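You operate a simulated robot arm through the tools that you are given. There is no shell and no other tool. Be economical: measure what you need, move in short steps, check, and stop when the job is done.

The job below is to be done with a simulated two-armed robot. You get a single attempt, and the scene is never put back.

TASK
Turn the straightener knob to 9. Take the black cap from the post bench and put it on the card sheet. Open the grey bin, take the nut from the inside of the grey bin and put it in the open carton and shut the bin again. Pick up the small silver roll with one hand, pass it to the other hand and put it on the cart deck. Put the small black roll on the steel bench away on the packing table. The order is free. Set down upright: small silver roll, small black roll.

The check looks at the end state, three seconds after you hand in, the way a careful person would. Anything else that was tipped, shoved, dropped, spilled or broken makes it a failure. A push-on lid holds only when it is set on centred and level and pressed home; a screw cap is set on level and turned clockwise until tight. Flat cloth is picked up by pressing the open fingertips on it (5 to 10 N) and closing them slowly along it; thin cloth reads only 2 to 8 mm in the jaws.

THE ROBOT
Two 7-joint arms with fingered hands on one trunk, on a base that drives. Base frame: it is fixed to the floor where the robot stands at the start and does not move with it; the origin is under the middle of the robot, x ahead of it, y to its left, z up; the surface under the hand at the start is at about z = 950. Lengths are in mm, angles in rad, forces in N, time in s.
The left shoulder is at the start at [200, 135, 895], the right one opposite. Places, roughly: black cap (7x7x5 cm) [-5700, 7900, 800]; card sheet (23x17x1 cm) [-5500, 6200, 900]; cart deck [-3700, 7100, 600]; grey bin [-5800, 8400, 1300]; nut (4x5x2 cm) [-5700, 8400, 1300]; open carton (25x19x10 cm) [-5500, 5900, 900]; packing table [-5700, 6300, 900]; small black roll (6x6x24 cm) [-5700, 3800, 1000]; small silver roll (6x6x24 cm) [-5900, 6600, 1000]; straightener knob [600, 0, 900]. Payload 4 kg a hand.
Tool frame (each hand has its own): the origin (TCP) lies between the finger pads and is the grasp point; the fingertips stand 25 mm ahead of it; z points along the fingers, y is the line along which they close. Largest opening 88 mm; the body of the gripper starts 29 mm behind the TCP. The gripper is a hand of 4 fingers: y runs from the thumb to the fingers, the wrist lies at [-13, -106, -174] in the tool frame, and closing takes about 1.5 s.
Orientation is that of the tool frame in the base frame, as a unit quaternion [x, y, z, w]. With the fingers straight down and the wrist toward the robot, the tool's x, y and z point along [0, 1, 0], [1, 0, 0] and [0, 0, -1] of the base frame.

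THE INTERFACE
- The arms move only by the tool play_rows. It takes "left_increments", "right_increments" or both (then of equal length, played together; a hand with none holds still); each is a list of rows, each a list of 7 numbers: the turn, a rotation vector about the tool's x, y, z in units of 90 degrees (1.0 is 90 degrees), then the shift along the tool's x, y, z in units of 500 mm (1.0 is 500 mm), then the finger opening in mm, from 0 to 88. In form: [[rx, ry, rz, tx, ty, tz, jaw], ...]. A call has 1 to 8 rows; each row is the pose to reach, as a shift and turn from the pose commanded when the call began, along the tool's axes at that moment. A call with a number of a shift or a turn outside -1 to 1 is refused whole. Rows are played at 5 a second. More than 50 mm and 0.15 rad between two rows, or a gripper value outside its range, and nothing of the call is played. Where a pose cannot be reached the arm comes as near as it can. A force on the tool above 40 N (or 10 N above the force at the start of the call, whichever is more), or a blocked arm, ends the call early, and 0.2 s more pass. Each finger travels about 153 mm/s and halts on what it meets, pressing with about 31 N; the grip force reading is that of the motor and also rises with nothing between the fingers. The clock runs only during rows and for 0.2 s after the last one: add rows that repeat a pose to give the fingers time. It gives the time, the measured TCP pose, the force on the tool (base axes), the opening and the grip force at its end, in the units of the frame above (readings bear some noise), with the torque about the TCP (base axes, N m) and any sound that the robot's microphone picked up, and new pictures: "views" is both (left out), scene, wrist or none (wrist: the cameras of the hands that moved).
- Cameras (640 x 400 px; columns grow to the right, rows downward): "scene" is now at [147.7, 7.9, 1517.6]; the picture's right is [0.08, -1.00, 0.00], its down [-0.54, -0.04, -0.84] and it looks along [0.84, 0.07, -0.54] (base axes); focal length 267 px, centre (320, 200). "left" rides on the left gripper at [-64, -83, -98] in its tool frame; the picture's right is [-0.62, -0.37, 0.69], its down [0.71, -0.63, 0.30] and it looks along [0.32, 0.68, 0.65] (tool axes); focal length 265 px, centre (320, 200). "right" rides on the right gripper at [64, -83, -98] in its tool frame; the picture's right is [-0.62, 0.37, -0.69], its down [-0.72, -0.63, 0.30] and it looks along [-0.32, 0.68, 0.65] (tool axes); focal length 265 px, centre (320, 200).
- raise_lower(by): slides the trunk up (or, below 0, down) by that many mm; the arms and the scene camera ride with it, the base frame stays. It gives what a move gives, with no picture.
- base_move(legs): drives the robot by 1 to 6 legs, each [ahead, left, turn to the left] in mm, mm and rad, along the robot's own axes; the way and the turn of a leg run together, so that a leg with both is an arc; at most 1500 mm and 3.142 rad a leg. The arms and the cameras ride along, it lands a little off, and it stops where it bumps. It gives what a move gives, and a new picture of the scene camera.
- set_grasp(shape, hand): the hand has 4 fingers and takes this shape, open, in about a second: jaw (thumb against the fingers, like two jaws); tri (thumb and two fingers); tip (a fingertip pinch); poke (one finger out to press); point (the index stretched); flat (the hand flat); cup (the hand cupped); fist (a fist). The gripper value then closes the fingers along that shape, each until it touches; the sizes above hold for jaw. It gives what a move gives, with no picture.
- head_to(pan, tilt): turns the head with the scene camera to pan (to the left, within 1.693 rad either way) and tilt (down, from -0.506 to 1.204), counted from straight ahead of the robot. It gives what a move gives, and a new picture of the scene camera.
- point_at(camera, pixels): for up to 12 pixels [column, row] of the newest picture of that camera ("zoom" is the newest enlarged one), the place [x, y, z] in the base frame of the surface seen there, good to about 2 mm. The clock stands still meanwhile.
- zoom(camera, box): a new picture of the part [left, top, right, bottom] of that camera's present view, enlarged. The clock stands still meanwhile.
- job_done(): hands the job in; it is judged then, once.

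Work in short steps. Measure before you move; look again where a grasp or a placing could have gone wrong, and mend it. You have 124 turns and 260 pictures in all, those below and enlarged ones among them. Open the grippers and draw the arms clear of the work before you hand the job in, unless the task says otherwise.

The tools are called after "Emit:" by a JSON object that holds its "api" and its "payload". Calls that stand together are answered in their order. play_rows: Moves the arms, as the interface text tells. Its arguments: {"type":"object","properties":{"left_increments":{"type":"array"},"right_increments":{"type":"array"},"views":{"type":"string","enum":["both","scene","wrist","none"]}},"required":[]} The other tools are called the same way: raise_lower (by) slides the trunk up or down; set_grasp (shape, hand) gives the hand a shape; base_move (legs) drives the base; head_to (pan, tilt) turns the head that bears the scene camera; point_at (camera, pixels) gives the place of the surface under pixels of a picture; zoom (camera, box) takes an enlarged picture of a part of a camera's view; job_done () hands the job in.

At the start:

```text
time_s: 0.0
left_ee_pos: [492.2, 199.3, 1289.2]
left_orientation: [0.707, 0.708, 0.0, 0.0]
left_force: [0.0, 0.6, 0.3]
left_moment: [0.0, 0.02, 0.0]
left_width: 87.7
left_grasp_force: 0.0
left_shape: jaw
right_ee_pos: [564.9, -295.4, 1230.2]
right_orientation: [0.708, 0.706, 0.0, 0.0]
right_force: [0.8, 0.8, 0.3]
right_moment: [-0.01, -0.04, -0.01]
right_width: 87.5
right_grasp_force: 0.0
right_shape: jaw
trunk travel left (down, up): [-500.0, 270.0]
robot x, y, heading: [1.7, 0.1, -0.001]
head pan, tilt: [0.08, 0.571]
```

scene: 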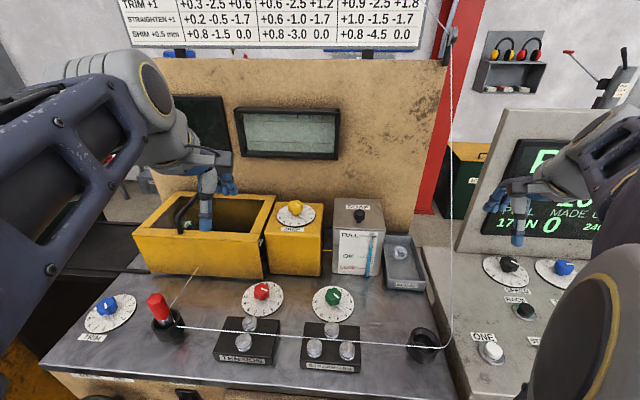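
right: 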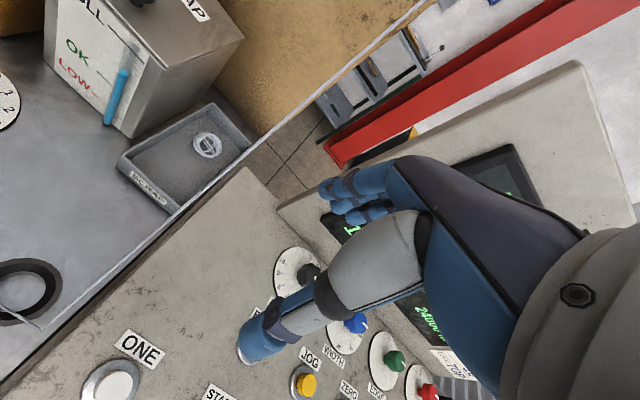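
left: 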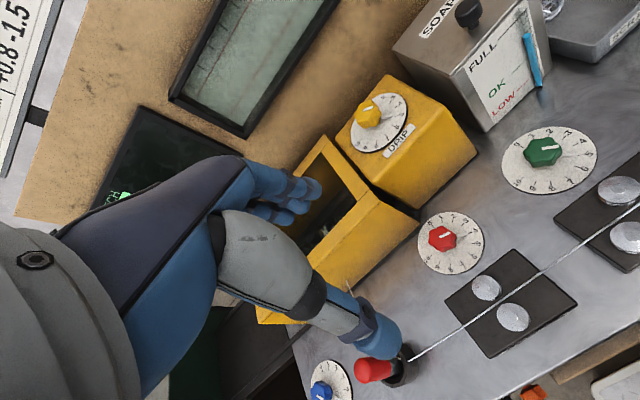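

The scene shows a red knob at (262,291) and a green one at (334,296), with labels near the roller blocks. I zoom in to read the dials.

Emit:
{"api": "zoom", "payload": {"camera": "scene", "box": [210, 260, 400, 380]}}

Emit:
{"api": "point_at", "payload": {"camera": "scene", "pixels": [[334, 296], [262, 291], [341, 310], [330, 345], [250, 325], [333, 290]]}}

Emit:
{"api": "zoom", "payload": {"camera": "left", "box": [480, 100, 620, 200]}}

```text
3.33 times, centred on (305, 320) of scene
```

zoom: 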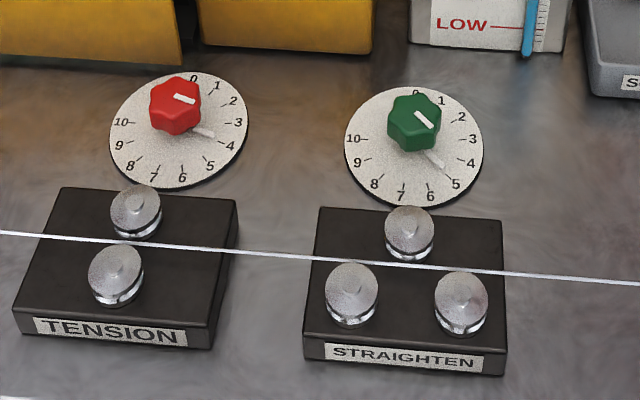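

```text
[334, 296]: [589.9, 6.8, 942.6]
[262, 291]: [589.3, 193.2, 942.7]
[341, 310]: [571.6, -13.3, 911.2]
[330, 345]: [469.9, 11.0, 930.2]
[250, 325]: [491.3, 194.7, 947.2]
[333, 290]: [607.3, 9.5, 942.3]
```

```text
4.00 times, centred on (550, 150) of left
```

zoom: 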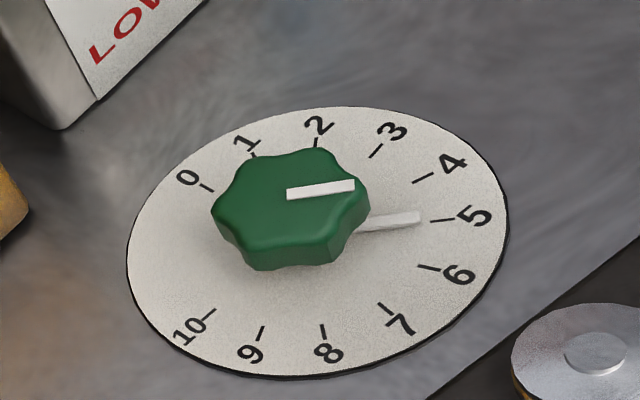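

Straightener is the green knob, now pointing at just under 5. I measure ticks, pointer and knob.

Emit:
{"api": "point_at", "payload": {"camera": "zoom", "pixels": [[207, 188], [442, 220], [262, 333], [209, 313], [416, 218], [423, 178], [324, 330], [253, 153], [290, 195], [352, 186], [430, 268], [388, 308]]}}

```text
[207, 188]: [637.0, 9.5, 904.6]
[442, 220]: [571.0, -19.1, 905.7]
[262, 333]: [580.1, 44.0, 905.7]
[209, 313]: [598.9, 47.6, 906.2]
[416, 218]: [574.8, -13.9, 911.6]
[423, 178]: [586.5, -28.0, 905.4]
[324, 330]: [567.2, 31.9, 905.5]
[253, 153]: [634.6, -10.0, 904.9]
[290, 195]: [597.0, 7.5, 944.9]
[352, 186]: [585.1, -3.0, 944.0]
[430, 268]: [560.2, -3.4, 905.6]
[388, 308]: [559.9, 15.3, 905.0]
```

Centre of the dial is about (598, 9), 27° per unit clockwise, pointer at 5 → 9 needs 108° clockwise. I check nearby obstacles (soap box, drip box, thread) before moving.

Emit:
{"api": "point_at", "payload": {"camera": "scene", "pixels": [[336, 270], [375, 275], [359, 203], [322, 270], [322, 206], [270, 272], [297, 207], [200, 328], [375, 346], [350, 296], [326, 296]]}}

Emit:
{"api": "zoom", "payload": {"camera": "scene", "box": [290, 265, 380, 325]}}

```text
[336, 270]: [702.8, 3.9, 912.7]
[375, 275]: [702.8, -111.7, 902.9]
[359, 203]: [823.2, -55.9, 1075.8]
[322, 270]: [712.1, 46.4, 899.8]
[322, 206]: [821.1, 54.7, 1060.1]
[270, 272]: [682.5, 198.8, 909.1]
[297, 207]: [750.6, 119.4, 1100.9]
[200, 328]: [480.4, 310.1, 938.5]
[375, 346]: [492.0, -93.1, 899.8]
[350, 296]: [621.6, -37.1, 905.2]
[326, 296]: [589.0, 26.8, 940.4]
```

```text
6.67 times, centred on (335, 295) of scene
```

zoom: 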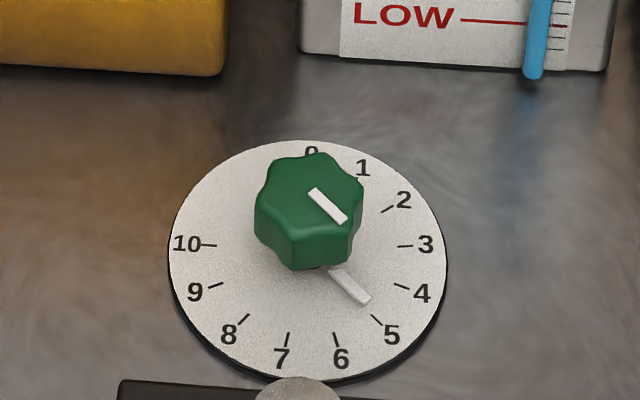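

Pointer confirmed at 5. I bring the left hand above the knob while pre-turning it 54° counter-clockwise.

Emit:
{"api": "play_rows", "payload": {"left_increments": [[0, 0, -0.075, -0.0476, 0.0265, 0.0598, 88], [0, 0, -0.15, -0.0952, 0.0529, 0.1195, 88], [0, 0, -0.225, -0.1427, 0.0794, 0.1793, 88], [0, 0, -0.3, -0.1903, 0.1058, 0.239, 88], [0, 0, -0.375, -0.2379, 0.1323, 0.2988, 88], [0, 0, -0.45, -0.2855, 0.1587, 0.3585, 88], [0, 0, -0.525, -0.333, 0.1852, 0.4183, 88], [0, 0, -0.6, -0.3806, 0.2116, 0.478, 88]]}}

```text
time_s: 1.8
left_ee_pos: [597.5, 8.2, 1049.0]
left_orientation: [0.308, 0.951, 0.001, 0.0]
left_force: [0.3, -0.2, -0.7]
left_moment: [0.02, -0.04, -0.03]
left_width: 87.9
left_grasp_force: 0.0
left_shape: jaw
right_ee_pos: [563.9, -294.5, 1230.6]
right_orientation: [0.707, 0.707, 0.0, 0.0]
right_force: [0.5, -0.1, 0.1]
right_moment: [0.0, 0.03, 0.03]
right_width: 87.8
right_grasp_force: 0.0
right_shape: jaw
trunk travel left (down, up): [-500.0, 270.0]
robot x, y, heading: [-1.1, 1.0, 0.0]
head pan, tilt: [0.08, 0.571]
```

scene: 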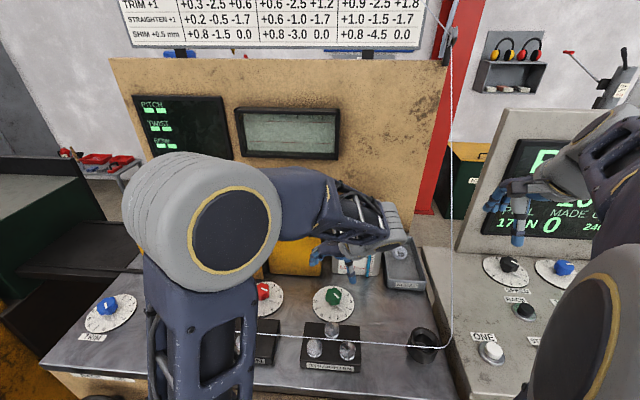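
left: 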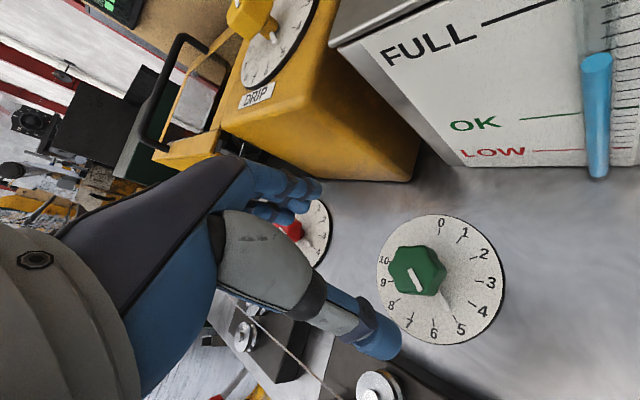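

The knob lies under the TCP as predicted. I descend 110 mm and close.

Emit:
{"api": "play_rows", "payload": {"left_increments": [[0, 0, 0, 0, 0, 0.075, 88], [0, 0, 0, 0, 0, 0.15, 88], [0, 0, 0, 0, 0, 0.22, 88], [0, 0, 0, 0, 0, 0.22, 40], [0, 0, 0, 0, 0, 0.22, 20], [0, 0, 0, 0, 0, 0.22, 20], [0, 0, 0, 0, 0, 0.22, 20]]}}

```text
time_s: 3.4
left_ee_pos: [596.9, 6.4, 939.8]
left_orientation: [0.309, 0.951, 0.0, -0.001]
left_force: [-2.3, -3.0, -14.2]
left_moment: [-0.18, 0.07, -0.02]
left_width: 30.6
left_grasp_force: 31.5
left_shape: jaw
right_ee_pos: [564.9, -295.6, 1230.2]
right_orientation: [0.708, 0.707, 0.0, -0.001]
right_force: [0.9, 0.0, 0.5]
right_moment: [-0.02, 0.0, 0.01]
right_width: 87.3
right_grasp_force: 0.2
right_shape: jaw
trunk travel left (down, up): [-500.0, 270.0]
robot x, y, heading: [1.1, -3.3, -0.001]
head pan, tilt: [0.08, 0.571]
```

scene: 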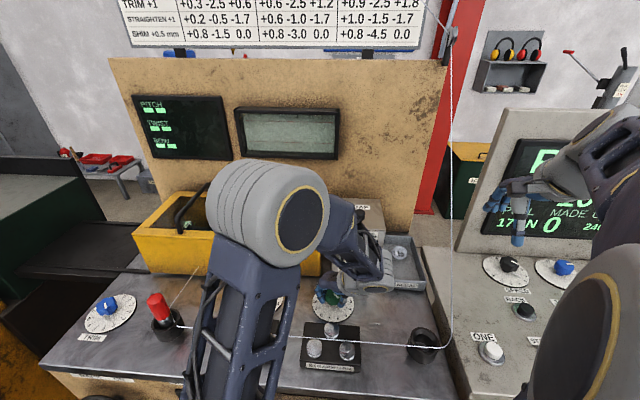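
left: 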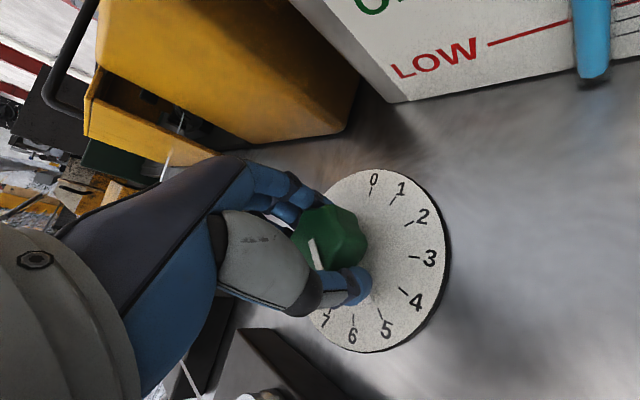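

Gripped at 30.6 mm. I turn 54° clockwise, then check.

Emit:
{"api": "play_rows", "payload": {"left_increments": [[0, 0, 0.08, 0, 0, 0, 20], [0, 0, 0.16, 0, 0, 0, 20], [0, 0, 0.24, 0, 0, 0, 20], [0, 0, 0.32, 0, 0, 0, 20], [0, 0, 0.4, 0, 0, 0, 20], [0, 0, 0.48, 0, 0, 0, 20], [0, 0, 0.56, 0, 0, 0, 20], [0, 0, 0.6, 0, 0, 0, 20]], "views": "wrist"}}

```text
time_s: 5.2
left_ee_pos: [598.4, 8.6, 940.7]
left_orientation: [0.707, 0.707, -0.001, 0.0]
left_force: [-10.3, 3.5, -17.4]
left_moment: [0.04, 0.3, 0.04]
left_width: 29.8
left_grasp_force: 31.3
left_shape: jaw
right_ee_pos: [565.1, -294.9, 1230.8]
right_orientation: [0.708, 0.706, 0.0, 0.0]
right_force: [-0.2, -0.2, 0.4]
right_moment: [0.0, 0.01, 0.04]
right_width: 87.6
right_grasp_force: 0.0
right_shape: jaw
trunk travel left (down, up): [-500.0, 270.0]
robot x, y, heading: [-1.1, 3.5, 0.005]
head pan, tilt: [0.08, 0.571]
```

left: 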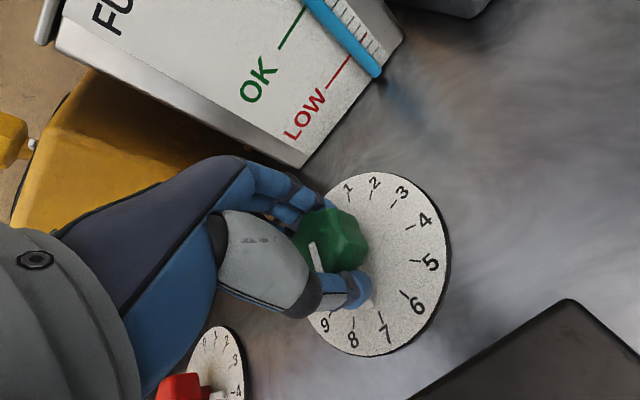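

The knob turns with the hand. Another 54°.

Emit:
{"api": "play_rows", "payload": {"left_increments": [[0, 0, 0.08, 0, 0, 0, 20], [0, 0, 0.16, 0, 0, 0, 20], [0, 0, 0.24, 0, 0, 0, 20], [0, 0, 0.32, 0, 0, 0, 20], [0, 0, 0.4, 0, 0, 0, 20], [0, 0, 0.48, 0, 0, 0, 20], [0, 0, 0.56, 0, 0, 0, 20], [0, 0, 0.6, 0, 0, 0, 20]], "views": "wrist"}}

```text
time_s: 7.0
left_ee_pos: [598.5, 9.4, 941.4]
left_orientation: [0.951, 0.309, -0.001, 0.0]
left_force: [-5.2, 9.2, -10.8]
left_moment: [0.26, 0.18, 0.07]
left_width: 30.1
left_grasp_force: 30.5
left_shape: jaw
right_ee_pos: [564.7, -294.7, 1230.9]
right_orientation: [0.707, 0.707, 0.0, 0.001]
right_force: [1.2, -0.1, 0.2]
right_moment: [-0.01, 0.04, 0.01]
right_width: 87.6
right_grasp_force: 0.0
right_shape: jaw
trunk travel left (down, up): [-500.0, 270.0]
robot x, y, heading: [0.4, -2.2, -0.001]
head pan, tilt: [0.08, 0.571]
```

left: 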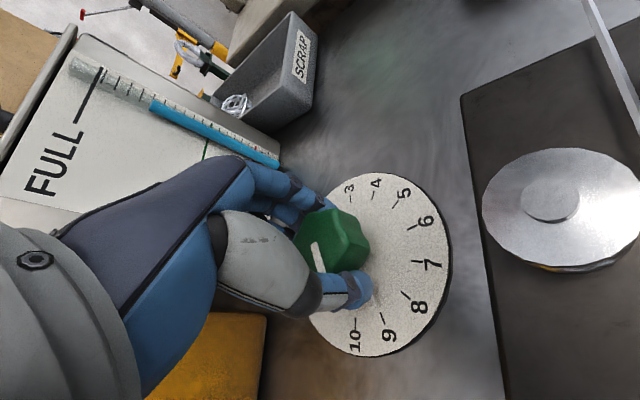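

I open, rise 150 mm and look at the dial.

Emit:
{"api": "play_rows", "payload": {"left_increments": [[0, 0, 0, 0, 0, 0, 50], [0, 0, 0, 0, 0, 0, 88], [0, 0, 0, 0, 0, 0, 88], [0, 0, 0, 0, 0, -0.09, 88], [0, 0, 0, 0, 0, -0.18, 88], [0, 0, 0, 0, 0, -0.27, 88], [0, 0, 0, 0, 0, -0.36, 88]], "views": "none"}}

Emit:
{"api": "zoom", "payload": {"camera": "left", "box": [340, 150, 580, 300]}}

Emit:
{"api": "zoom", "payload": {"camera": "scene", "box": [290, 265, 380, 325]}}

```text
time_s: 8.6
left_ee_pos: [600.4, 9.2, 1122.6]
left_orientation: [0.951, 0.31, 0.0, 0.0]
left_force: [0.6, -0.3, -0.1]
left_moment: [0.01, 0.02, -0.01]
left_width: 87.6
left_grasp_force: 0.0
left_shape: jaw
right_ee_pos: [564.3, -294.7, 1231.3]
right_orientation: [0.707, 0.707, 0.0, 0.0]
right_force: [0.1, 0.6, 0.2]
right_moment: [0.02, 0.03, 0.01]
right_width: 87.7
right_grasp_force: 0.0
right_shape: jaw
trunk travel left (down, up): [-500.0, 270.0]
robot x, y, heading: [-0.1, 1.1, -0.002]
head pan, tilt: [0.08, 0.571]
```

```text
2.67 times, centred on (460, 225) of left
```

zoom: 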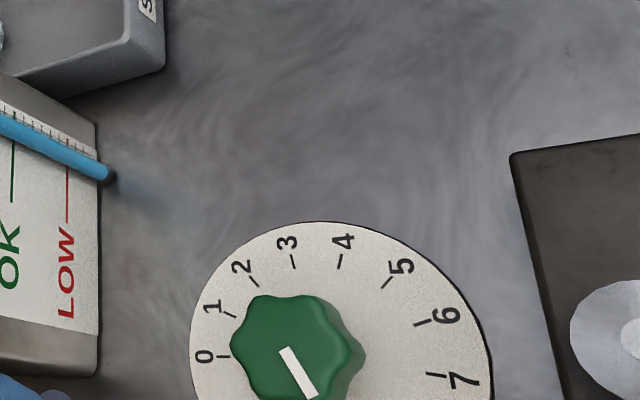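

```text
6.67 times, centred on (335, 295) of scene
```

zoom: 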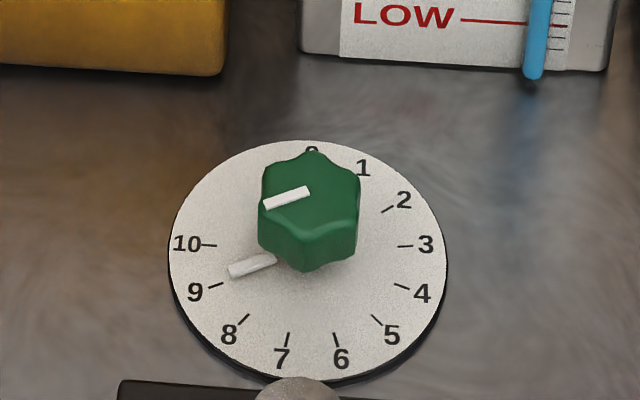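

The pointer looks near 9; I measure its angle precisely.

Emit:
{"api": "point_at", "payload": {"camera": "zoom", "pixels": [[235, 269], [255, 263], [272, 257], [216, 286], [209, 245], [266, 203], [306, 191], [245, 320]]}}

```text
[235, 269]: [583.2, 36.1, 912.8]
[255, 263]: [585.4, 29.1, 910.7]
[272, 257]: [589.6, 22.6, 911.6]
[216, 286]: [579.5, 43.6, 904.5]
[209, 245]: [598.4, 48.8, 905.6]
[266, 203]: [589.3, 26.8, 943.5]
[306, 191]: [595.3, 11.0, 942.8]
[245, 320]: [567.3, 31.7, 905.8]
```

Pointer direction matches tick 9 (≈241.5° vs 242°). Knob done; I draw the left arm back to a carrying pose.

Emit:
{"api": "play_rows", "payload": {"left_increments": [[0, 0, -0.075, -0.002, -0.061, -0.042, 88], [0, 0, -0.15, -0.004, -0.121, -0.083, 88], [0, 0, -0.225, -0.006, -0.182, -0.125, 88], [0, 0, -0.3, -0.009, -0.243, -0.167, 88], [0, 0, -0.375, -0.011, -0.303, -0.208, 88], [0, 0, -0.45, -0.013, -0.364, -0.25, 88], [0, 0, -0.525, -0.015, -0.424, -0.291, 88], [0, 0, -0.6, -0.017, -0.485, -0.333, 88]], "views": "none"}}

Emit:
{"api": "head_to", "payload": {"pan": 1.65, "tilt": 0.35}}

Emit:
{"api": "head_to", "payload": {"pan": -1.65, "tilt": 0.35}}

```text
time_s: 10.1
left_ee_pos: [493.2, 108.6, 1228.6]
left_orientation: [0.833, 0.551, -0.053, -0.004]
left_force: [0.5, -0.5, 0.0]
left_moment: [0.01, -0.01, 0.02]
left_width: 87.8
left_grasp_force: 0.1
left_shape: jaw
right_ee_pos: [564.8, -294.5, 1231.4]
right_orientation: [0.708, 0.706, 0.0, 0.0]
right_force: [0.1, 1.0, -0.7]
right_moment: [0.01, -0.01, -0.01]
right_width: 87.8
right_grasp_force: 0.0
right_shape: jaw
trunk travel left (down, up): [-500.0, 270.0]
robot x, y, heading: [0.0, -2.3, -0.005]
head pan, tilt: [0.08, 0.571]
stopped in row 7 (left hand): the arm was blocked; the commanded pose is now the measured one
```

```text
time_s: 11.8
left_ee_pos: [494.0, 110.0, 1228.6]
left_orientation: [0.832, 0.553, -0.052, -0.005]
left_force: [0.0, 0.9, -0.4]
left_moment: [0.01, 0.0, 0.0]
left_width: 87.8
left_grasp_force: 0.0
left_shape: jaw
right_ee_pos: [563.8, -295.1, 1230.9]
right_orientation: [0.708, 0.707, 0.0, 0.0]
right_force: [-0.1, 0.4, 0.1]
right_moment: [0.0, 0.02, 0.0]
right_width: 87.6
right_grasp_force: 0.1
right_shape: jaw
trunk travel left (down, up): [-500.0, 270.0]
robot x, y, heading: [3.3, 1.6, 0.004]
head pan, tilt: [1.649, 0.351]
```

scene: 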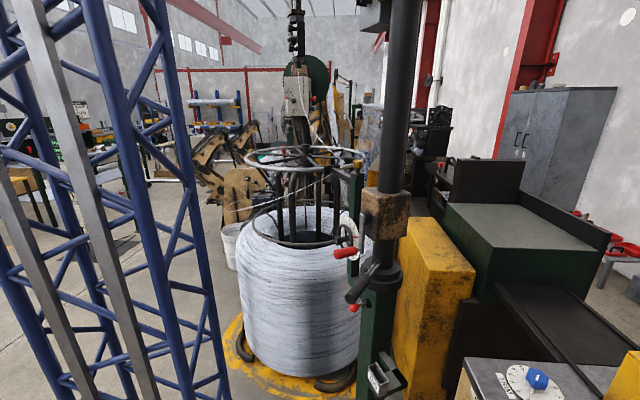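

```text
time_s: 14.6
left_ee_pos: [493.8, 110.6, 1227.9]
left_orientation: [0.832, 0.552, -0.053, -0.005]
left_force: [0.0, -0.5, 0.0]
left_moment: [0.02, -0.02, -0.01]
left_width: 88.0
left_grasp_force: 0.0
left_shape: jaw
right_ee_pos: [564.4, -294.7, 1230.3]
right_orientation: [0.708, 0.706, -0.001, -0.001]
right_force: [-0.2, -0.8, -0.2]
right_moment: [-0.02, 0.0, 0.0]
right_width: 87.9
right_grasp_force: 0.2
right_shape: jaw
trunk travel left (down, up): [-500.0, 270.0]
robot x, y, heading: [0.8, -3.0, -0.003]
head pan, tilt: [-1.649, 0.351]
```

scene: 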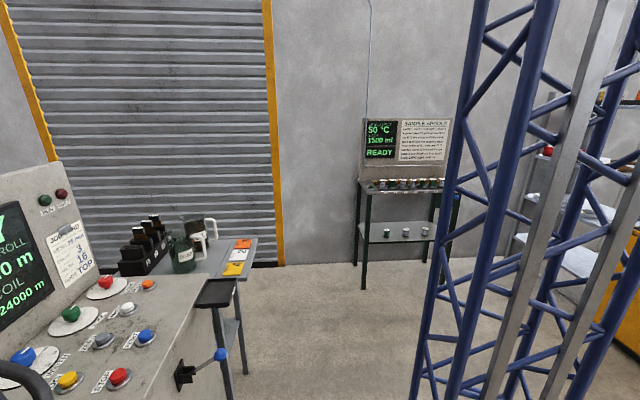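

Left arm stopped partway (joint limit, no contact). The view has lattice towers behind me; I measure where the obstacles stand.

Emit:
{"api": "point_at", "payload": {"camera": "scene", "pixels": [[425, 385], [525, 385], [590, 390], [545, 300], [363, 290], [470, 270], [230, 300], [632, 270], [620, 60]]}}

Emit:
{"api": "head_to", "payload": {"pan": 1.69, "tilt": 0.2}}

Emit:
{"api": "point_at", "payload": {"camera": "scene", "pixels": [[50, 340], [215, 360], [120, 250], [120, 360], [200, 200], [240, 320], [230, 190], [70, 200], [380, 300], [300, 390], [170, 240], [200, 350]]}}

```text
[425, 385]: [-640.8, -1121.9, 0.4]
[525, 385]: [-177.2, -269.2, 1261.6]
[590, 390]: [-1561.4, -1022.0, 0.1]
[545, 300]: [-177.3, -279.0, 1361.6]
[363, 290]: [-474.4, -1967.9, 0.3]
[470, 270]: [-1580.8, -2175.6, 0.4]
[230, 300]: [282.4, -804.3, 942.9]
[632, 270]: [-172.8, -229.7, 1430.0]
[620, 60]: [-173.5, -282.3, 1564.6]
```

```text
time_s: 17.4
left_ee_pos: [494.2, 111.1, 1227.6]
left_orientation: [0.832, 0.552, -0.053, -0.005]
left_force: [0.1, 0.8, -0.4]
left_moment: [0.03, -0.04, 0.01]
left_width: 87.8
left_grasp_force: 0.0
left_shape: jaw
right_ee_pos: [564.9, -294.9, 1230.6]
right_orientation: [0.708, 0.707, 0.0, 0.0]
right_force: [-0.7, 0.7, 0.6]
right_moment: [0.0, 0.01, 0.0]
right_width: 87.8
right_grasp_force: 0.0
right_shape: jaw
trunk travel left (down, up): [-500.0, 270.0]
robot x, y, heading: [-0.6, -1.8, -0.002]
head pan, tilt: [1.689, 0.201]
```

scene: 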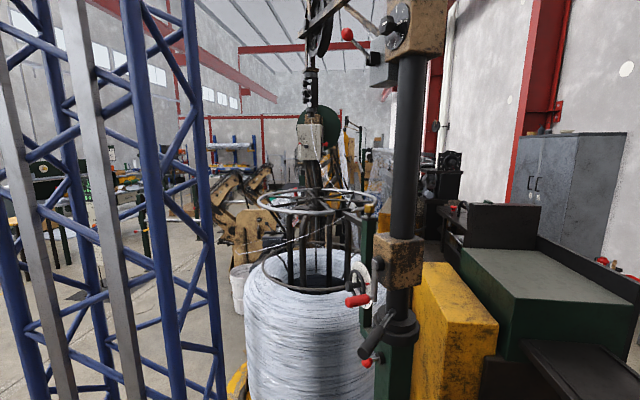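

```text
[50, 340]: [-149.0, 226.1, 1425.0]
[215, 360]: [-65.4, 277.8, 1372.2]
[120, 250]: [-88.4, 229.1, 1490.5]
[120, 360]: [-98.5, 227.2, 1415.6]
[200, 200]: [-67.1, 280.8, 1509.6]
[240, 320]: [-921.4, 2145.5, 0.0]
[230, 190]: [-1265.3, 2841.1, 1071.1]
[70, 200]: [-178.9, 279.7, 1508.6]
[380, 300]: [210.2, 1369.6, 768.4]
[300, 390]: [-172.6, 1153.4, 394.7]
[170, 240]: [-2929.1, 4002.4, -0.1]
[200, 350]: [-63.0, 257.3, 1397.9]
```

The lattices are my own mast. I back off 700 mm and turn left 100° (arms clear above bench), then look towards the work area.

Emit:
{"api": "base_move", "payload": {"legs": [[-700, 0, 0], [0, 0, 1.0]]}}

Emit:
{"api": "head_to", "payload": {"pan": 1.2, "tilt": 0.25}}

```text
time_s: 23.9
left_ee_pos: [-539.8, 477.5, 1228.7]
left_orientation: [0.464, 0.884, -0.048, 0.02]
left_force: [0.4, 0.6, -0.5]
left_moment: [-0.02, -0.02, -0.03]
left_width: 87.7
left_grasp_force: 0.1
left_shape: jaw
right_ee_pos: [-160.0, 318.6, 1230.8]
right_orientation: [0.281, 0.96, 0.0, 0.0]
right_force: [0.5, 0.6, -0.2]
right_moment: [-0.04, 0.01, -0.02]
right_width: 87.8
right_grasp_force: 0.0
right_shape: jaw
trunk travel left (down, up): [-500.0, 270.0]
robot x, y, heading: [-711.8, -1.4, 1.007]
head pan, tilt: [1.689, 0.201]
```

scene: 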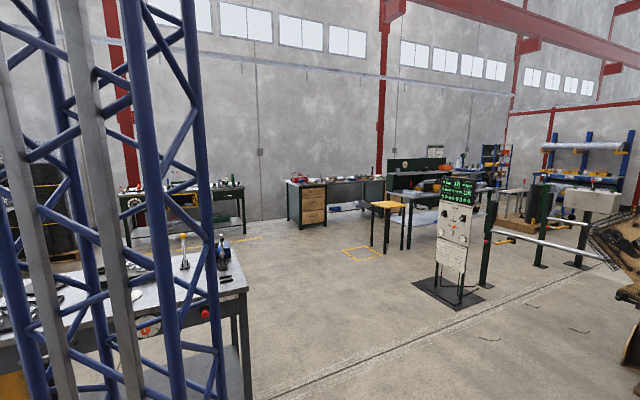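

```text
time_s: 24.8
left_ee_pos: [-539.9, 476.5, 1227.7]
left_orientation: [0.463, 0.885, -0.049, 0.022]
left_force: [-0.4, 0.5, 0.2]
left_moment: [0.0, -0.02, -0.02]
left_width: 88.1
left_grasp_force: 0.0
left_shape: jaw
right_ee_pos: [-160.1, 318.6, 1231.5]
right_orientation: [0.281, 0.96, 0.001, 0.0]
right_force: [0.1, -0.6, -0.1]
right_moment: [0.01, -0.01, 0.0]
right_width: 87.8
right_grasp_force: 0.0
right_shape: jaw
trunk travel left (down, up): [-500.0, 270.0]
robot x, y, heading: [-712.1, 3.8, 0.997]
head pan, tilt: [1.201, 0.25]
```

scene: 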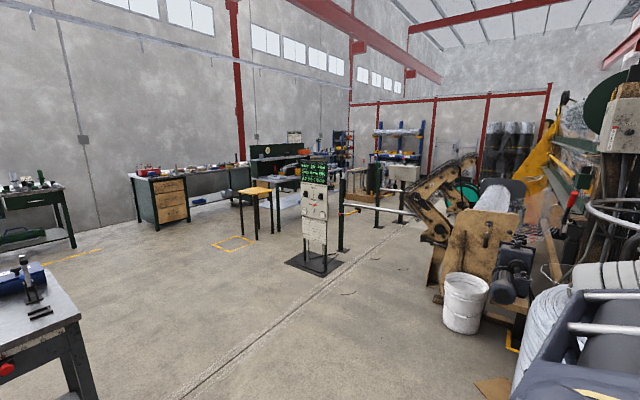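

A clear aisle runs between. I measure landmarks along the wall.

Emit:
{"api": "point_at", "payload": {"camera": "scene", "pixels": [[160, 222], [190, 165], [250, 238], [256, 190], [310, 265], [300, 155], [380, 205], [80, 330], [40, 225], [420, 160], [300, 185], [395, 130]]}}

Emit:
{"api": "zoom", "payload": {"camera": "scene", "box": [120, 100, 440, 280]}}

```text
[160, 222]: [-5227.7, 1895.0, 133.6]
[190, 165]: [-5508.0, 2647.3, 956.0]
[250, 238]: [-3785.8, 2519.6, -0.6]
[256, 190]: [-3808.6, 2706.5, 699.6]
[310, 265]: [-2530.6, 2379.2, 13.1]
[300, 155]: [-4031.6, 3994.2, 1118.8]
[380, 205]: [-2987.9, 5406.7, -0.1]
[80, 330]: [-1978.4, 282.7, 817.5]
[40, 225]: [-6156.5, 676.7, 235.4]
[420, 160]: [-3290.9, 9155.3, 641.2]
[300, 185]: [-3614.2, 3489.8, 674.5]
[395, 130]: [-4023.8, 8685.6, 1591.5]
```

```text
2.00 times, centred on (280, 190) of scene
```

zoom: 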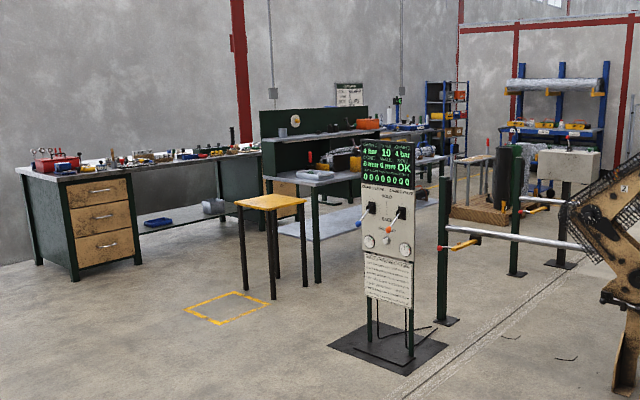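

Bench corner at (-1978,282), console base at (-2530,2380), stool at (-3790,2520). I drive via (-1900,1400) to (-3300,1400), then look again.

Emit:
{"api": "base_move", "payload": {"legs": [[0, 0, 1.274], [1450, 0, 0], [390, 0, 0], [0, 0, 0.868], [1400, 0, 0]]}}

Emit:
{"api": "head_to", "payload": {"pan": -0.7, "tilt": 0.3}}

Emit:
{"api": "point_at", "payload": {"camera": "scene", "pixels": [[320, 200], [320, 300], [200, 200], [100, 200], [450, 200], [500, 250]]}}

```text
time_s: 46.1
left_ee_pos: [-3817.3, 1191.5, 1226.9]
left_orientation: [-0.571, 0.819, -0.003, 0.054]
left_force: [-1.0, -0.2, 0.0]
left_moment: [0.0, -0.03, -0.01]
left_width: 88.0
left_grasp_force: 0.1
left_shape: jaw
right_ee_pos: [-3905.7, 1592.6, 1231.2]
right_orientation: [0.723, -0.691, -0.001, 0.0]
right_force: [-1.0, -0.6, 0.1]
right_moment: [0.01, 0.01, -0.01]
right_width: 87.6
right_grasp_force: 0.1
right_shape: jaw
trunk travel left (down, up): [-500.0, 270.0]
robot x, y, heading: [-3323.4, 1325.5, -3.096]
head pan, tilt: [1.201, 0.25]
```

scene: 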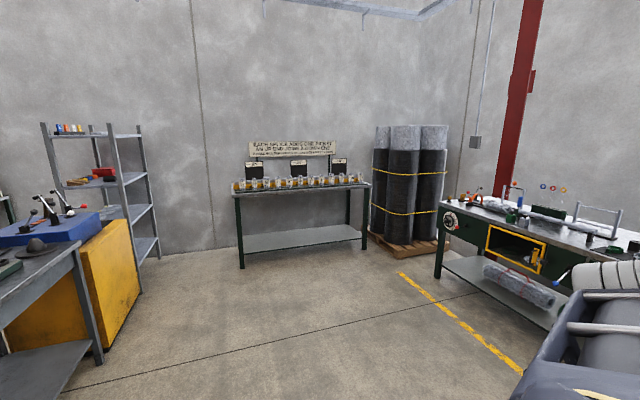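

```text
time_s: 47.9
left_ee_pos: [-3817.4, 1192.3, 1229.1]
left_orientation: [-0.571, 0.819, -0.003, 0.054]
left_force: [-0.6, -0.3, -0.7]
left_moment: [0.0, 0.01, -0.03]
left_width: 87.9
left_grasp_force: 0.1
left_shape: jaw
right_ee_pos: [-3905.9, 1592.9, 1231.5]
right_orientation: [0.723, -0.691, 0.002, 0.0]
right_force: [-0.4, -1.0, 0.0]
right_moment: [0.02, -0.01, 0.01]
right_width: 87.4
right_grasp_force: 0.1
right_shape: jaw
trunk travel left (down, up): [-500.0, 270.0]
robot x, y, heading: [-3329.8, 1321.7, -3.096]
head pan, tilt: [-0.7, 0.3]
```

scene: 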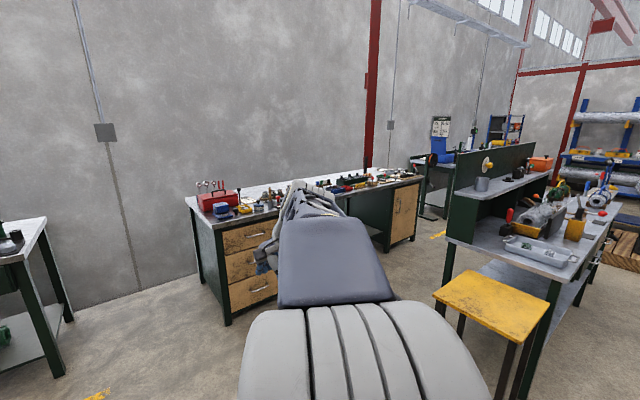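

```text
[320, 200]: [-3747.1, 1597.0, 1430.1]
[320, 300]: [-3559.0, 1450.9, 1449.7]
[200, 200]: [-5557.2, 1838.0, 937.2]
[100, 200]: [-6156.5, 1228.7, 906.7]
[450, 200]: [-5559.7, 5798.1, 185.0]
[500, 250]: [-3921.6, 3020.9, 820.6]
```

The aisle between drawer bench and the panelled table leads north. I measure its sides.

Emit:
{"api": "point_at", "payload": {"camera": "scene", "pixels": [[225, 322], [388, 252], [418, 240], [440, 310], [452, 200], [530, 150], [430, 170], [395, 190], [375, 180], [455, 170], [437, 215]]}}

Emit:
{"api": "zoom", "payload": {"camera": "scene", "box": [330, 90, 640, 270]}}

```text
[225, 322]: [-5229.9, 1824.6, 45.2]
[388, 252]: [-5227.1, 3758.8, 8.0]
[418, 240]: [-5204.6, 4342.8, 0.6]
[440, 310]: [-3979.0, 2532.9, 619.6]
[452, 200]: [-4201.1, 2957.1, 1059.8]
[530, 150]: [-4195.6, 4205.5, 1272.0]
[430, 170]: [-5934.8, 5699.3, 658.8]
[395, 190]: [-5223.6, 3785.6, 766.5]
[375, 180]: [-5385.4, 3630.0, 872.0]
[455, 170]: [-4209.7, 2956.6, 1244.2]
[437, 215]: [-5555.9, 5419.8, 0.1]
```

```text
2.06 times, centred on (485, 180) of scene
```

zoom: 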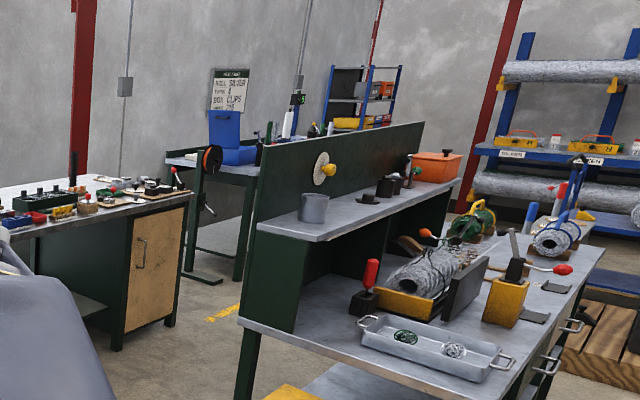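

The aisle is about 1 m wide, centred at x≈-4710. I drive to (-4690,1500), turn north, and advance to y≈2900.

Emit:
{"api": "base_move", "payload": {"legs": [[0, 0, -0.177], [1370, 0, 0], [0, 0, -1.44], [1300, 0, 0]]}}

Emit:
{"api": "head_to", "payload": {"pan": 0.6, "tilt": 0.4}}

```text
time_s: 65.0
left_ee_pos: [-4746.3, 3285.2, 1228.2]
left_orientation: [0.209, 0.977, -0.041, 0.035]
left_force: [0.5, -0.2, 0.5]
left_moment: [-0.02, 0.02, 0.0]
left_width: 88.0
left_grasp_force: 0.0
left_shape: jaw
right_ee_pos: [-4339.7, 3347.2, 1231.9]
right_orientation: [0.012, 1.0, 0.001, 0.0]
right_force: [0.5, -0.8, 0.8]
right_moment: [0.0, 0.0, -0.02]
right_width: 87.8
right_grasp_force: 0.1
right_shape: jaw
trunk travel left (down, up): [-500.0, 270.0]
robot x, y, heading: [-4647.7, 2790.1, 1.549]
head pan, tilt: [-0.7, 0.3]
```

scene: 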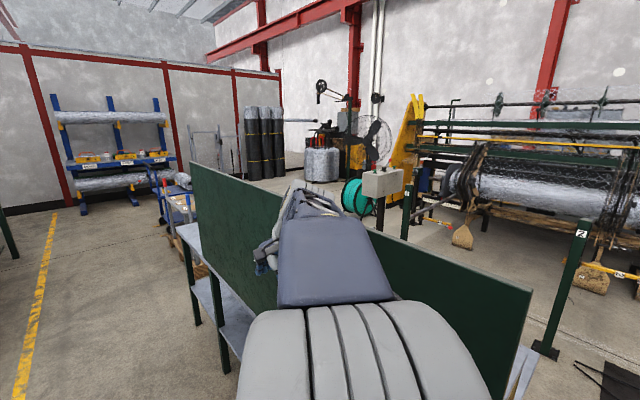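

```text
time_s: 66.5
left_ee_pos: [-4746.3, 3285.4, 1228.0]
left_orientation: [0.209, 0.976, -0.041, 0.034]
left_force: [-0.7, 0.5, 0.0]
left_moment: [0.04, 0.0, 0.03]
left_width: 88.0
left_grasp_force: 0.0
left_shape: jaw
right_ee_pos: [-4340.8, 3346.8, 1231.4]
right_orientation: [0.012, 1.0, 0.0, 0.0]
right_force: [0.3, -0.2, -0.5]
right_moment: [0.0, -0.02, 0.0]
right_width: 87.8
right_grasp_force: 0.0
right_shape: jaw
trunk travel left (down, up): [-500.0, 270.0]
robot x, y, heading: [-4648.2, 2786.8, 1.544]
head pan, tilt: [0.6, 0.4]
```

scene: 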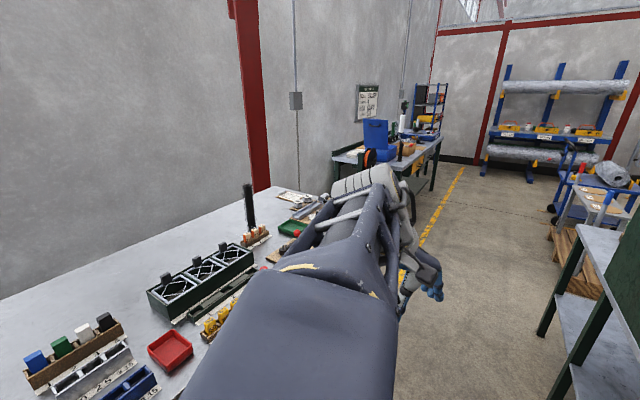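

A slim black upright roll stands at (250,205). I measure and zoom.

Emit:
{"api": "point_at", "payload": {"camera": "scene", "pixels": [[250, 205], [247, 187], [252, 230], [190, 195], [255, 237], [430, 285], [320, 220]]}}

Emit:
{"api": "zoom", "payload": {"camera": "scene", "box": [190, 165, 350, 265]}}

Emit:
{"api": "zoom", "payload": {"camera": "scene", "box": [310, 70, 470, 170]}}

```text
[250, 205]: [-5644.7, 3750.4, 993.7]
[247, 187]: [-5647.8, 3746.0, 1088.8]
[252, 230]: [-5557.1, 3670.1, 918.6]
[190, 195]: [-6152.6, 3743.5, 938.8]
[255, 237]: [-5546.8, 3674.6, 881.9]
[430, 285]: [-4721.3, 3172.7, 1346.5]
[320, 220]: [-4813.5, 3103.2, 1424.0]
```

```text
4.00 times, centred on (270, 215) of scene
```

zoom: 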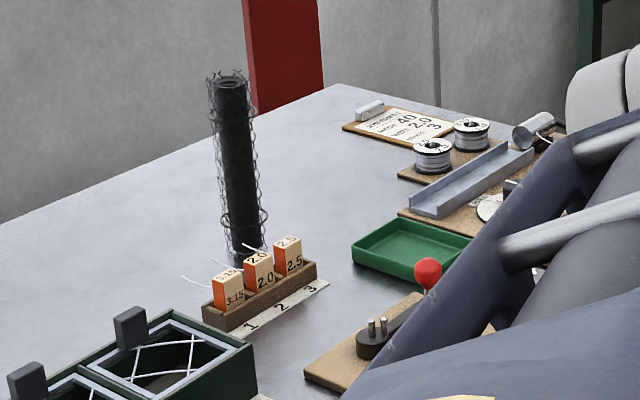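

```text
4.00 times, centred on (390, 120) of scene
```

zoom: 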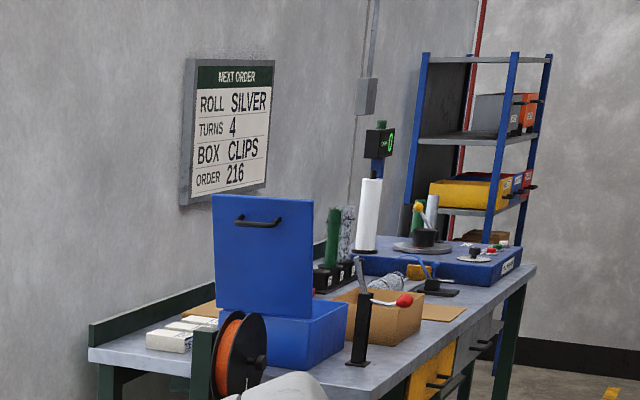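

Roll centre ≈(-5647,3752), top ≈1105. I drive north to y≈3550 (shifted 70 left for panel clearance) and turn to face the bench.

Emit:
{"api": "base_move", "payload": {"legs": [[300, 70, 0], [460, 0, 0], [0, 0, 1.598]]}}

Emit:
{"api": "head_to", "payload": {"pan": -0.2, "tilt": 0.45}}

```text
time_s: 74.9
left_ee_pos: [-5191.5, 3435.9, 1226.9]
left_orientation: [-0.557, 0.829, -0.004, 0.054]
left_force: [0.1, 0.2, 0.4]
left_moment: [0.0, 0.01, 0.01]
left_width: 87.8
left_grasp_force: 0.1
left_shape: jaw
right_ee_pos: [-5268.0, 3839.2, 1230.5]
right_orientation: [0.711, -0.703, 0.0, 0.0]
right_force: [0.1, -0.4, 0.3]
right_moment: [-0.01, 0.01, -0.02]
right_width: 87.7
right_grasp_force: 0.1
right_shape: jaw
trunk travel left (down, up): [-500.0, 270.0]
robot x, y, heading: [-4700.0, 3549.0, -3.13]
head pan, tilt: [0.6, 0.4]
```

scene: 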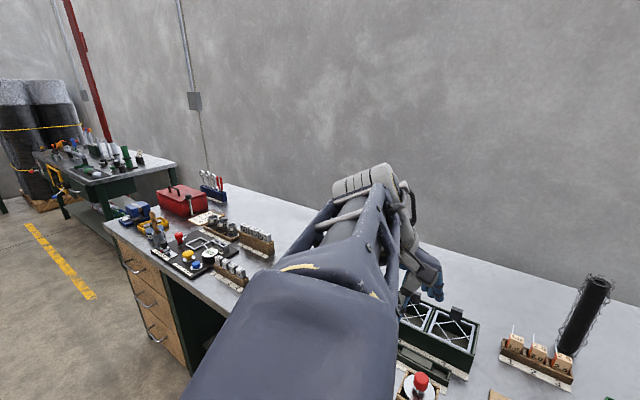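

```text
time_s: 76.0
left_ee_pos: [-5191.4, 3435.4, 1227.4]
left_orientation: [-0.557, 0.829, -0.004, 0.054]
left_force: [0.2, 0.8, -0.1]
left_moment: [-0.03, -0.03, -0.01]
left_width: 87.8
left_grasp_force: 0.1
left_shape: jaw
right_ee_pos: [-5267.2, 3839.3, 1230.3]
right_orientation: [0.711, -0.703, 0.0, 0.0]
right_force: [0.3, -0.6, 0.7]
right_moment: [-0.01, 0.01, 0.01]
right_width: 87.6
right_grasp_force: 0.0
right_shape: jaw
trunk travel left (down, up): [-500.0, 270.0]
robot x, y, heading: [-4702.4, 3555.1, -3.13]
head pan, tilt: [-0.201, 0.45]
```

scene: 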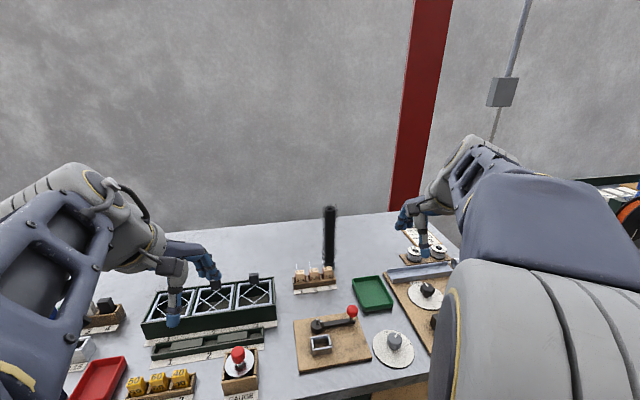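

Forward 90 mm, then measure the roll.

Emit:
{"api": "base_move", "payload": {"legs": [[90, 0, 0]]}}

Emit:
{"api": "zoom", "payload": {"camera": "scene", "box": [280, 185, 400, 285]}}

```text
time_s: 77.1
left_ee_pos: [-5283.8, 3434.6, 1228.1]
left_orientation: [-0.557, 0.829, -0.004, 0.054]
left_force: [0.0, 0.8, -0.3]
left_moment: [0.02, 0.0, -0.03]
left_width: 87.9
left_grasp_force: 0.0
left_shape: jaw
right_ee_pos: [-5358.9, 3838.3, 1230.7]
right_orientation: [0.711, -0.703, 0.0, 0.0]
right_force: [0.6, -0.2, -0.3]
right_moment: [-0.01, 0.01, 0.02]
right_width: 87.5
right_grasp_force: 0.0
right_shape: jaw
trunk travel left (down, up): [-500.0, 270.0]
robot x, y, heading: [-4791.9, 3550.2, -3.132]
head pan, tilt: [-0.201, 0.45]
```

scene: 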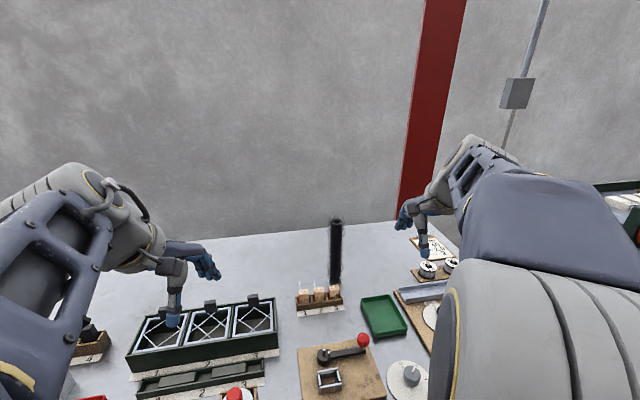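

```text
4.00 times, centred on (340, 235) of scene
```

zoom: 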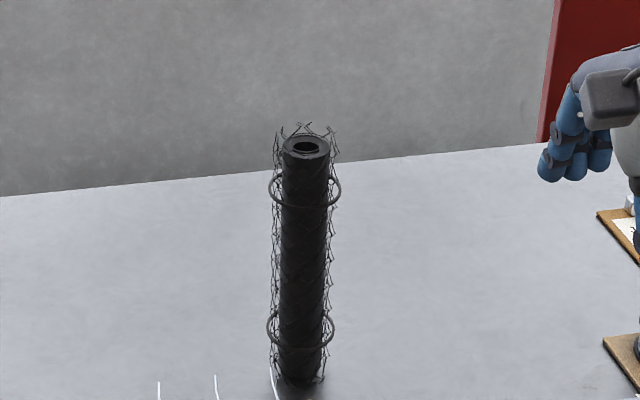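

Emit:
{"api": "point_at", "payload": {"camera": "zoom", "pixels": [[285, 148], [328, 150], [306, 138], [306, 158], [284, 250], [327, 250], [304, 250], [300, 378], [270, 190], [340, 190], [380, 330]]}}

```text
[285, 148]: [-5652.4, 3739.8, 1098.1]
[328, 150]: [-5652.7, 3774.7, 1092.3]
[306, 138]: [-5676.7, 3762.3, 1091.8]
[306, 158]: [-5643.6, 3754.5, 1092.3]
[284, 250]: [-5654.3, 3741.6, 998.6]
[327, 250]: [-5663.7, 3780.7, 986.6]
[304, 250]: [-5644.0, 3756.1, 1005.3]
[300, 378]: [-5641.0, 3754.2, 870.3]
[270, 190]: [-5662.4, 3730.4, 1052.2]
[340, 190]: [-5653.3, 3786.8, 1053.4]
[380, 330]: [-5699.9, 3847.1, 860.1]
```

Roll centre ≈(-5662,3758), top 1093, bench 860. I move the right hand above it at z=1190.

Emit:
{"api": "play_rows", "payload": {"right_increments": [[0, 0, 0, 0.022, 0.087, 0.012, 88], [0, 0, 0, 0.044, 0.174, 0.024, 88], [0, 0, 0, 0.066, 0.261, 0.036, 88], [0, 0, 0, 0.088, 0.348, 0.048, 88], [0, 0, 0, 0.11, 0.435, 0.06, 88], [0, 0, 0, 0.132, 0.522, 0.072, 88], [0, 0, 0, 0.153, 0.608, 0.082, 88], [0, 0, 0, 0.153, 0.608, 0.082, 88]]}}

```text
time_s: 78.9
left_ee_pos: [-5284.0, 3434.8, 1227.1]
left_orientation: [-0.557, 0.829, -0.003, 0.054]
left_force: [0.5, 0.0, 0.4]
left_moment: [0.03, 0.0, 0.01]
left_width: 87.8
left_grasp_force: 0.1
left_shape: jaw
right_ee_pos: [-5659.9, 3757.5, 1191.3]
right_orientation: [0.71, -0.704, 0.001, -0.001]
right_force: [-0.8, 0.1, 0.2]
right_moment: [0.0, -0.01, 0.0]
right_width: 87.5
right_grasp_force: 0.1
right_shape: jaw
trunk travel left (down, up): [-500.0, 270.0]
robot x, y, heading: [-4789.6, 3550.1, -3.131]
head pan, tilt: [-0.201, 0.45]
```

scene: 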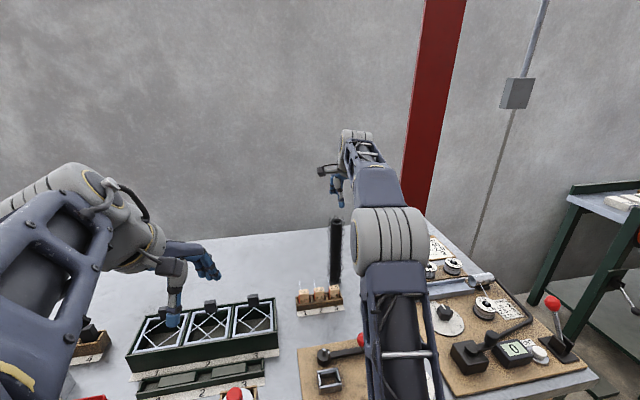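
right: 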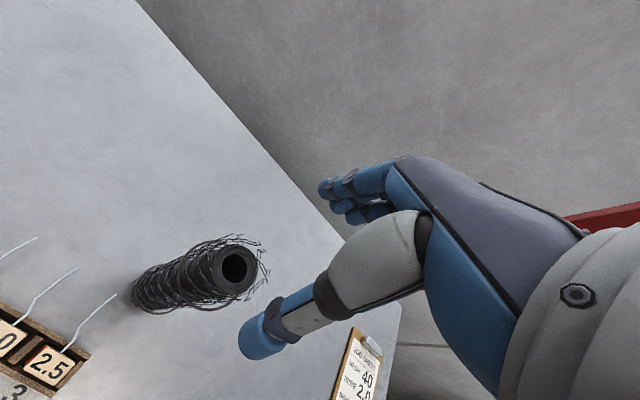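

Roll top at (236,265) matches the predicted TCP axis. I descend to z≈1077 and close.

Emit:
{"api": "play_rows", "payload": {"right_increments": [[0, 0, 0, 0, 0, 0.08, 88], [0, 0, 0, 0, 0, 0.16, 88], [0, 0, 0, 0, 0, 0.228, 88], [0, 0, 0, 0, 0, 0.228, 60], [0, 0, 0, 0, 0, 0.228, 40], [0, 0, 0, 0, 0, 0.228, 25], [0, 0, 0, 0, 0, 0.228, 25]], "views": "wrist"}}

```text
time_s: 80.5
left_ee_pos: [-5283.9, 3434.7, 1228.0]
left_orientation: [-0.558, 0.828, -0.003, 0.054]
left_force: [0.1, 0.2, 0.2]
left_moment: [0.01, 0.0, -0.02]
left_width: 88.1
left_grasp_force: 0.0
left_shape: jaw
right_ee_pos: [-5660.4, 3759.3, 1074.6]
right_orientation: [0.711, -0.703, 0.001, 0.0]
right_force: [0.3, -0.1, -0.8]
right_moment: [0.02, -0.07, 0.01]
right_width: 46.9
right_grasp_force: 30.8
right_shape: jaw
trunk travel left (down, up): [-500.0, 270.0]
robot x, y, heading: [-4794.5, 3550.0, -3.137]
head pan, tilt: [-0.201, 0.45]
```

right: 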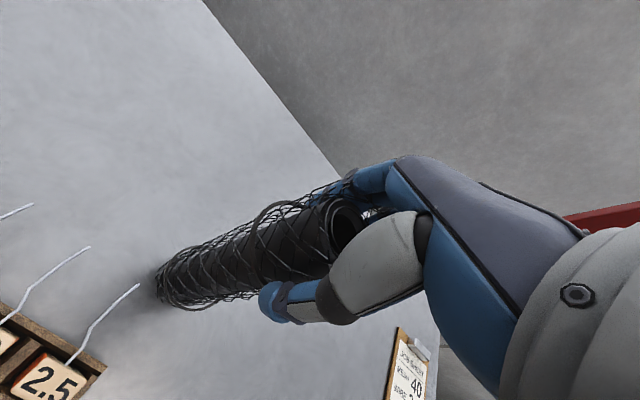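

Grip at 46.9 mm. Lift 260 mm.

Emit:
{"api": "play_rows", "payload": {"right_increments": [[0, 0, 0, 0, 0, -0.05, 25], [0, 0, 0, 0, 0, -0.13, 25], [0, 0, 0, 0, 0, -0.21, 25], [0, 0, 0, 0, 0, -0.29, 25], [0, 0, 0, 0, 0, -0.37, 25], [0, 0, 0, 0, 0, -0.45, 25], [0, 0, 0, 0, 0, -0.52, 25]]}}

```text
time_s: 82.1
left_ee_pos: [-5282.9, 3434.3, 1228.0]
left_orientation: [-0.557, 0.829, -0.003, 0.054]
left_force: [-0.3, -0.3, 0.3]
left_moment: [-0.01, -0.02, 0.0]
left_width: 87.7
left_grasp_force: 0.0
left_shape: jaw
right_ee_pos: [-5632.9, 3749.2, 1289.0]
right_orientation: [0.711, -0.703, 0.001, -0.001]
right_force: [-0.1, -0.6, -1.9]
right_moment: [-0.01, 0.02, 0.02]
right_width: 47.2
right_grasp_force: 31.1
right_shape: jaw
right hand out of reach, approached as far as the arm can: row 5, 6, 7
trunk travel left (down, up): [-500.0, 270.0]
robot x, y, heading: [-4788.6, 3547.9, -3.127]
head pan, tilt: [-0.201, 0.45]
```

scene: 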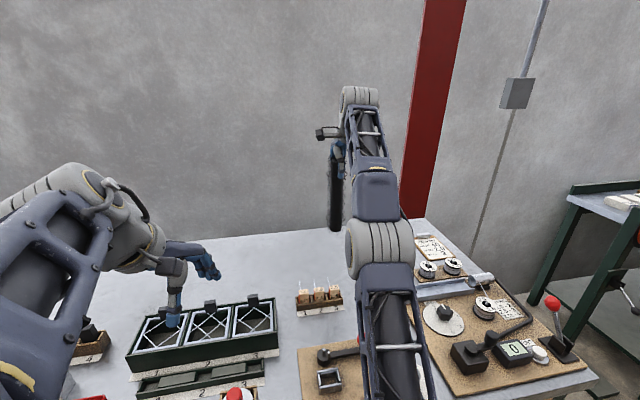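
right: 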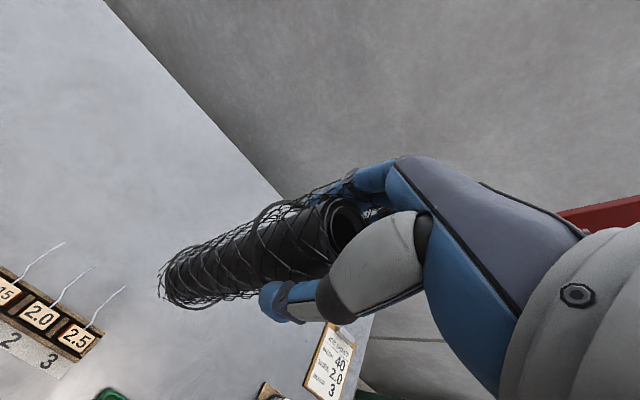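

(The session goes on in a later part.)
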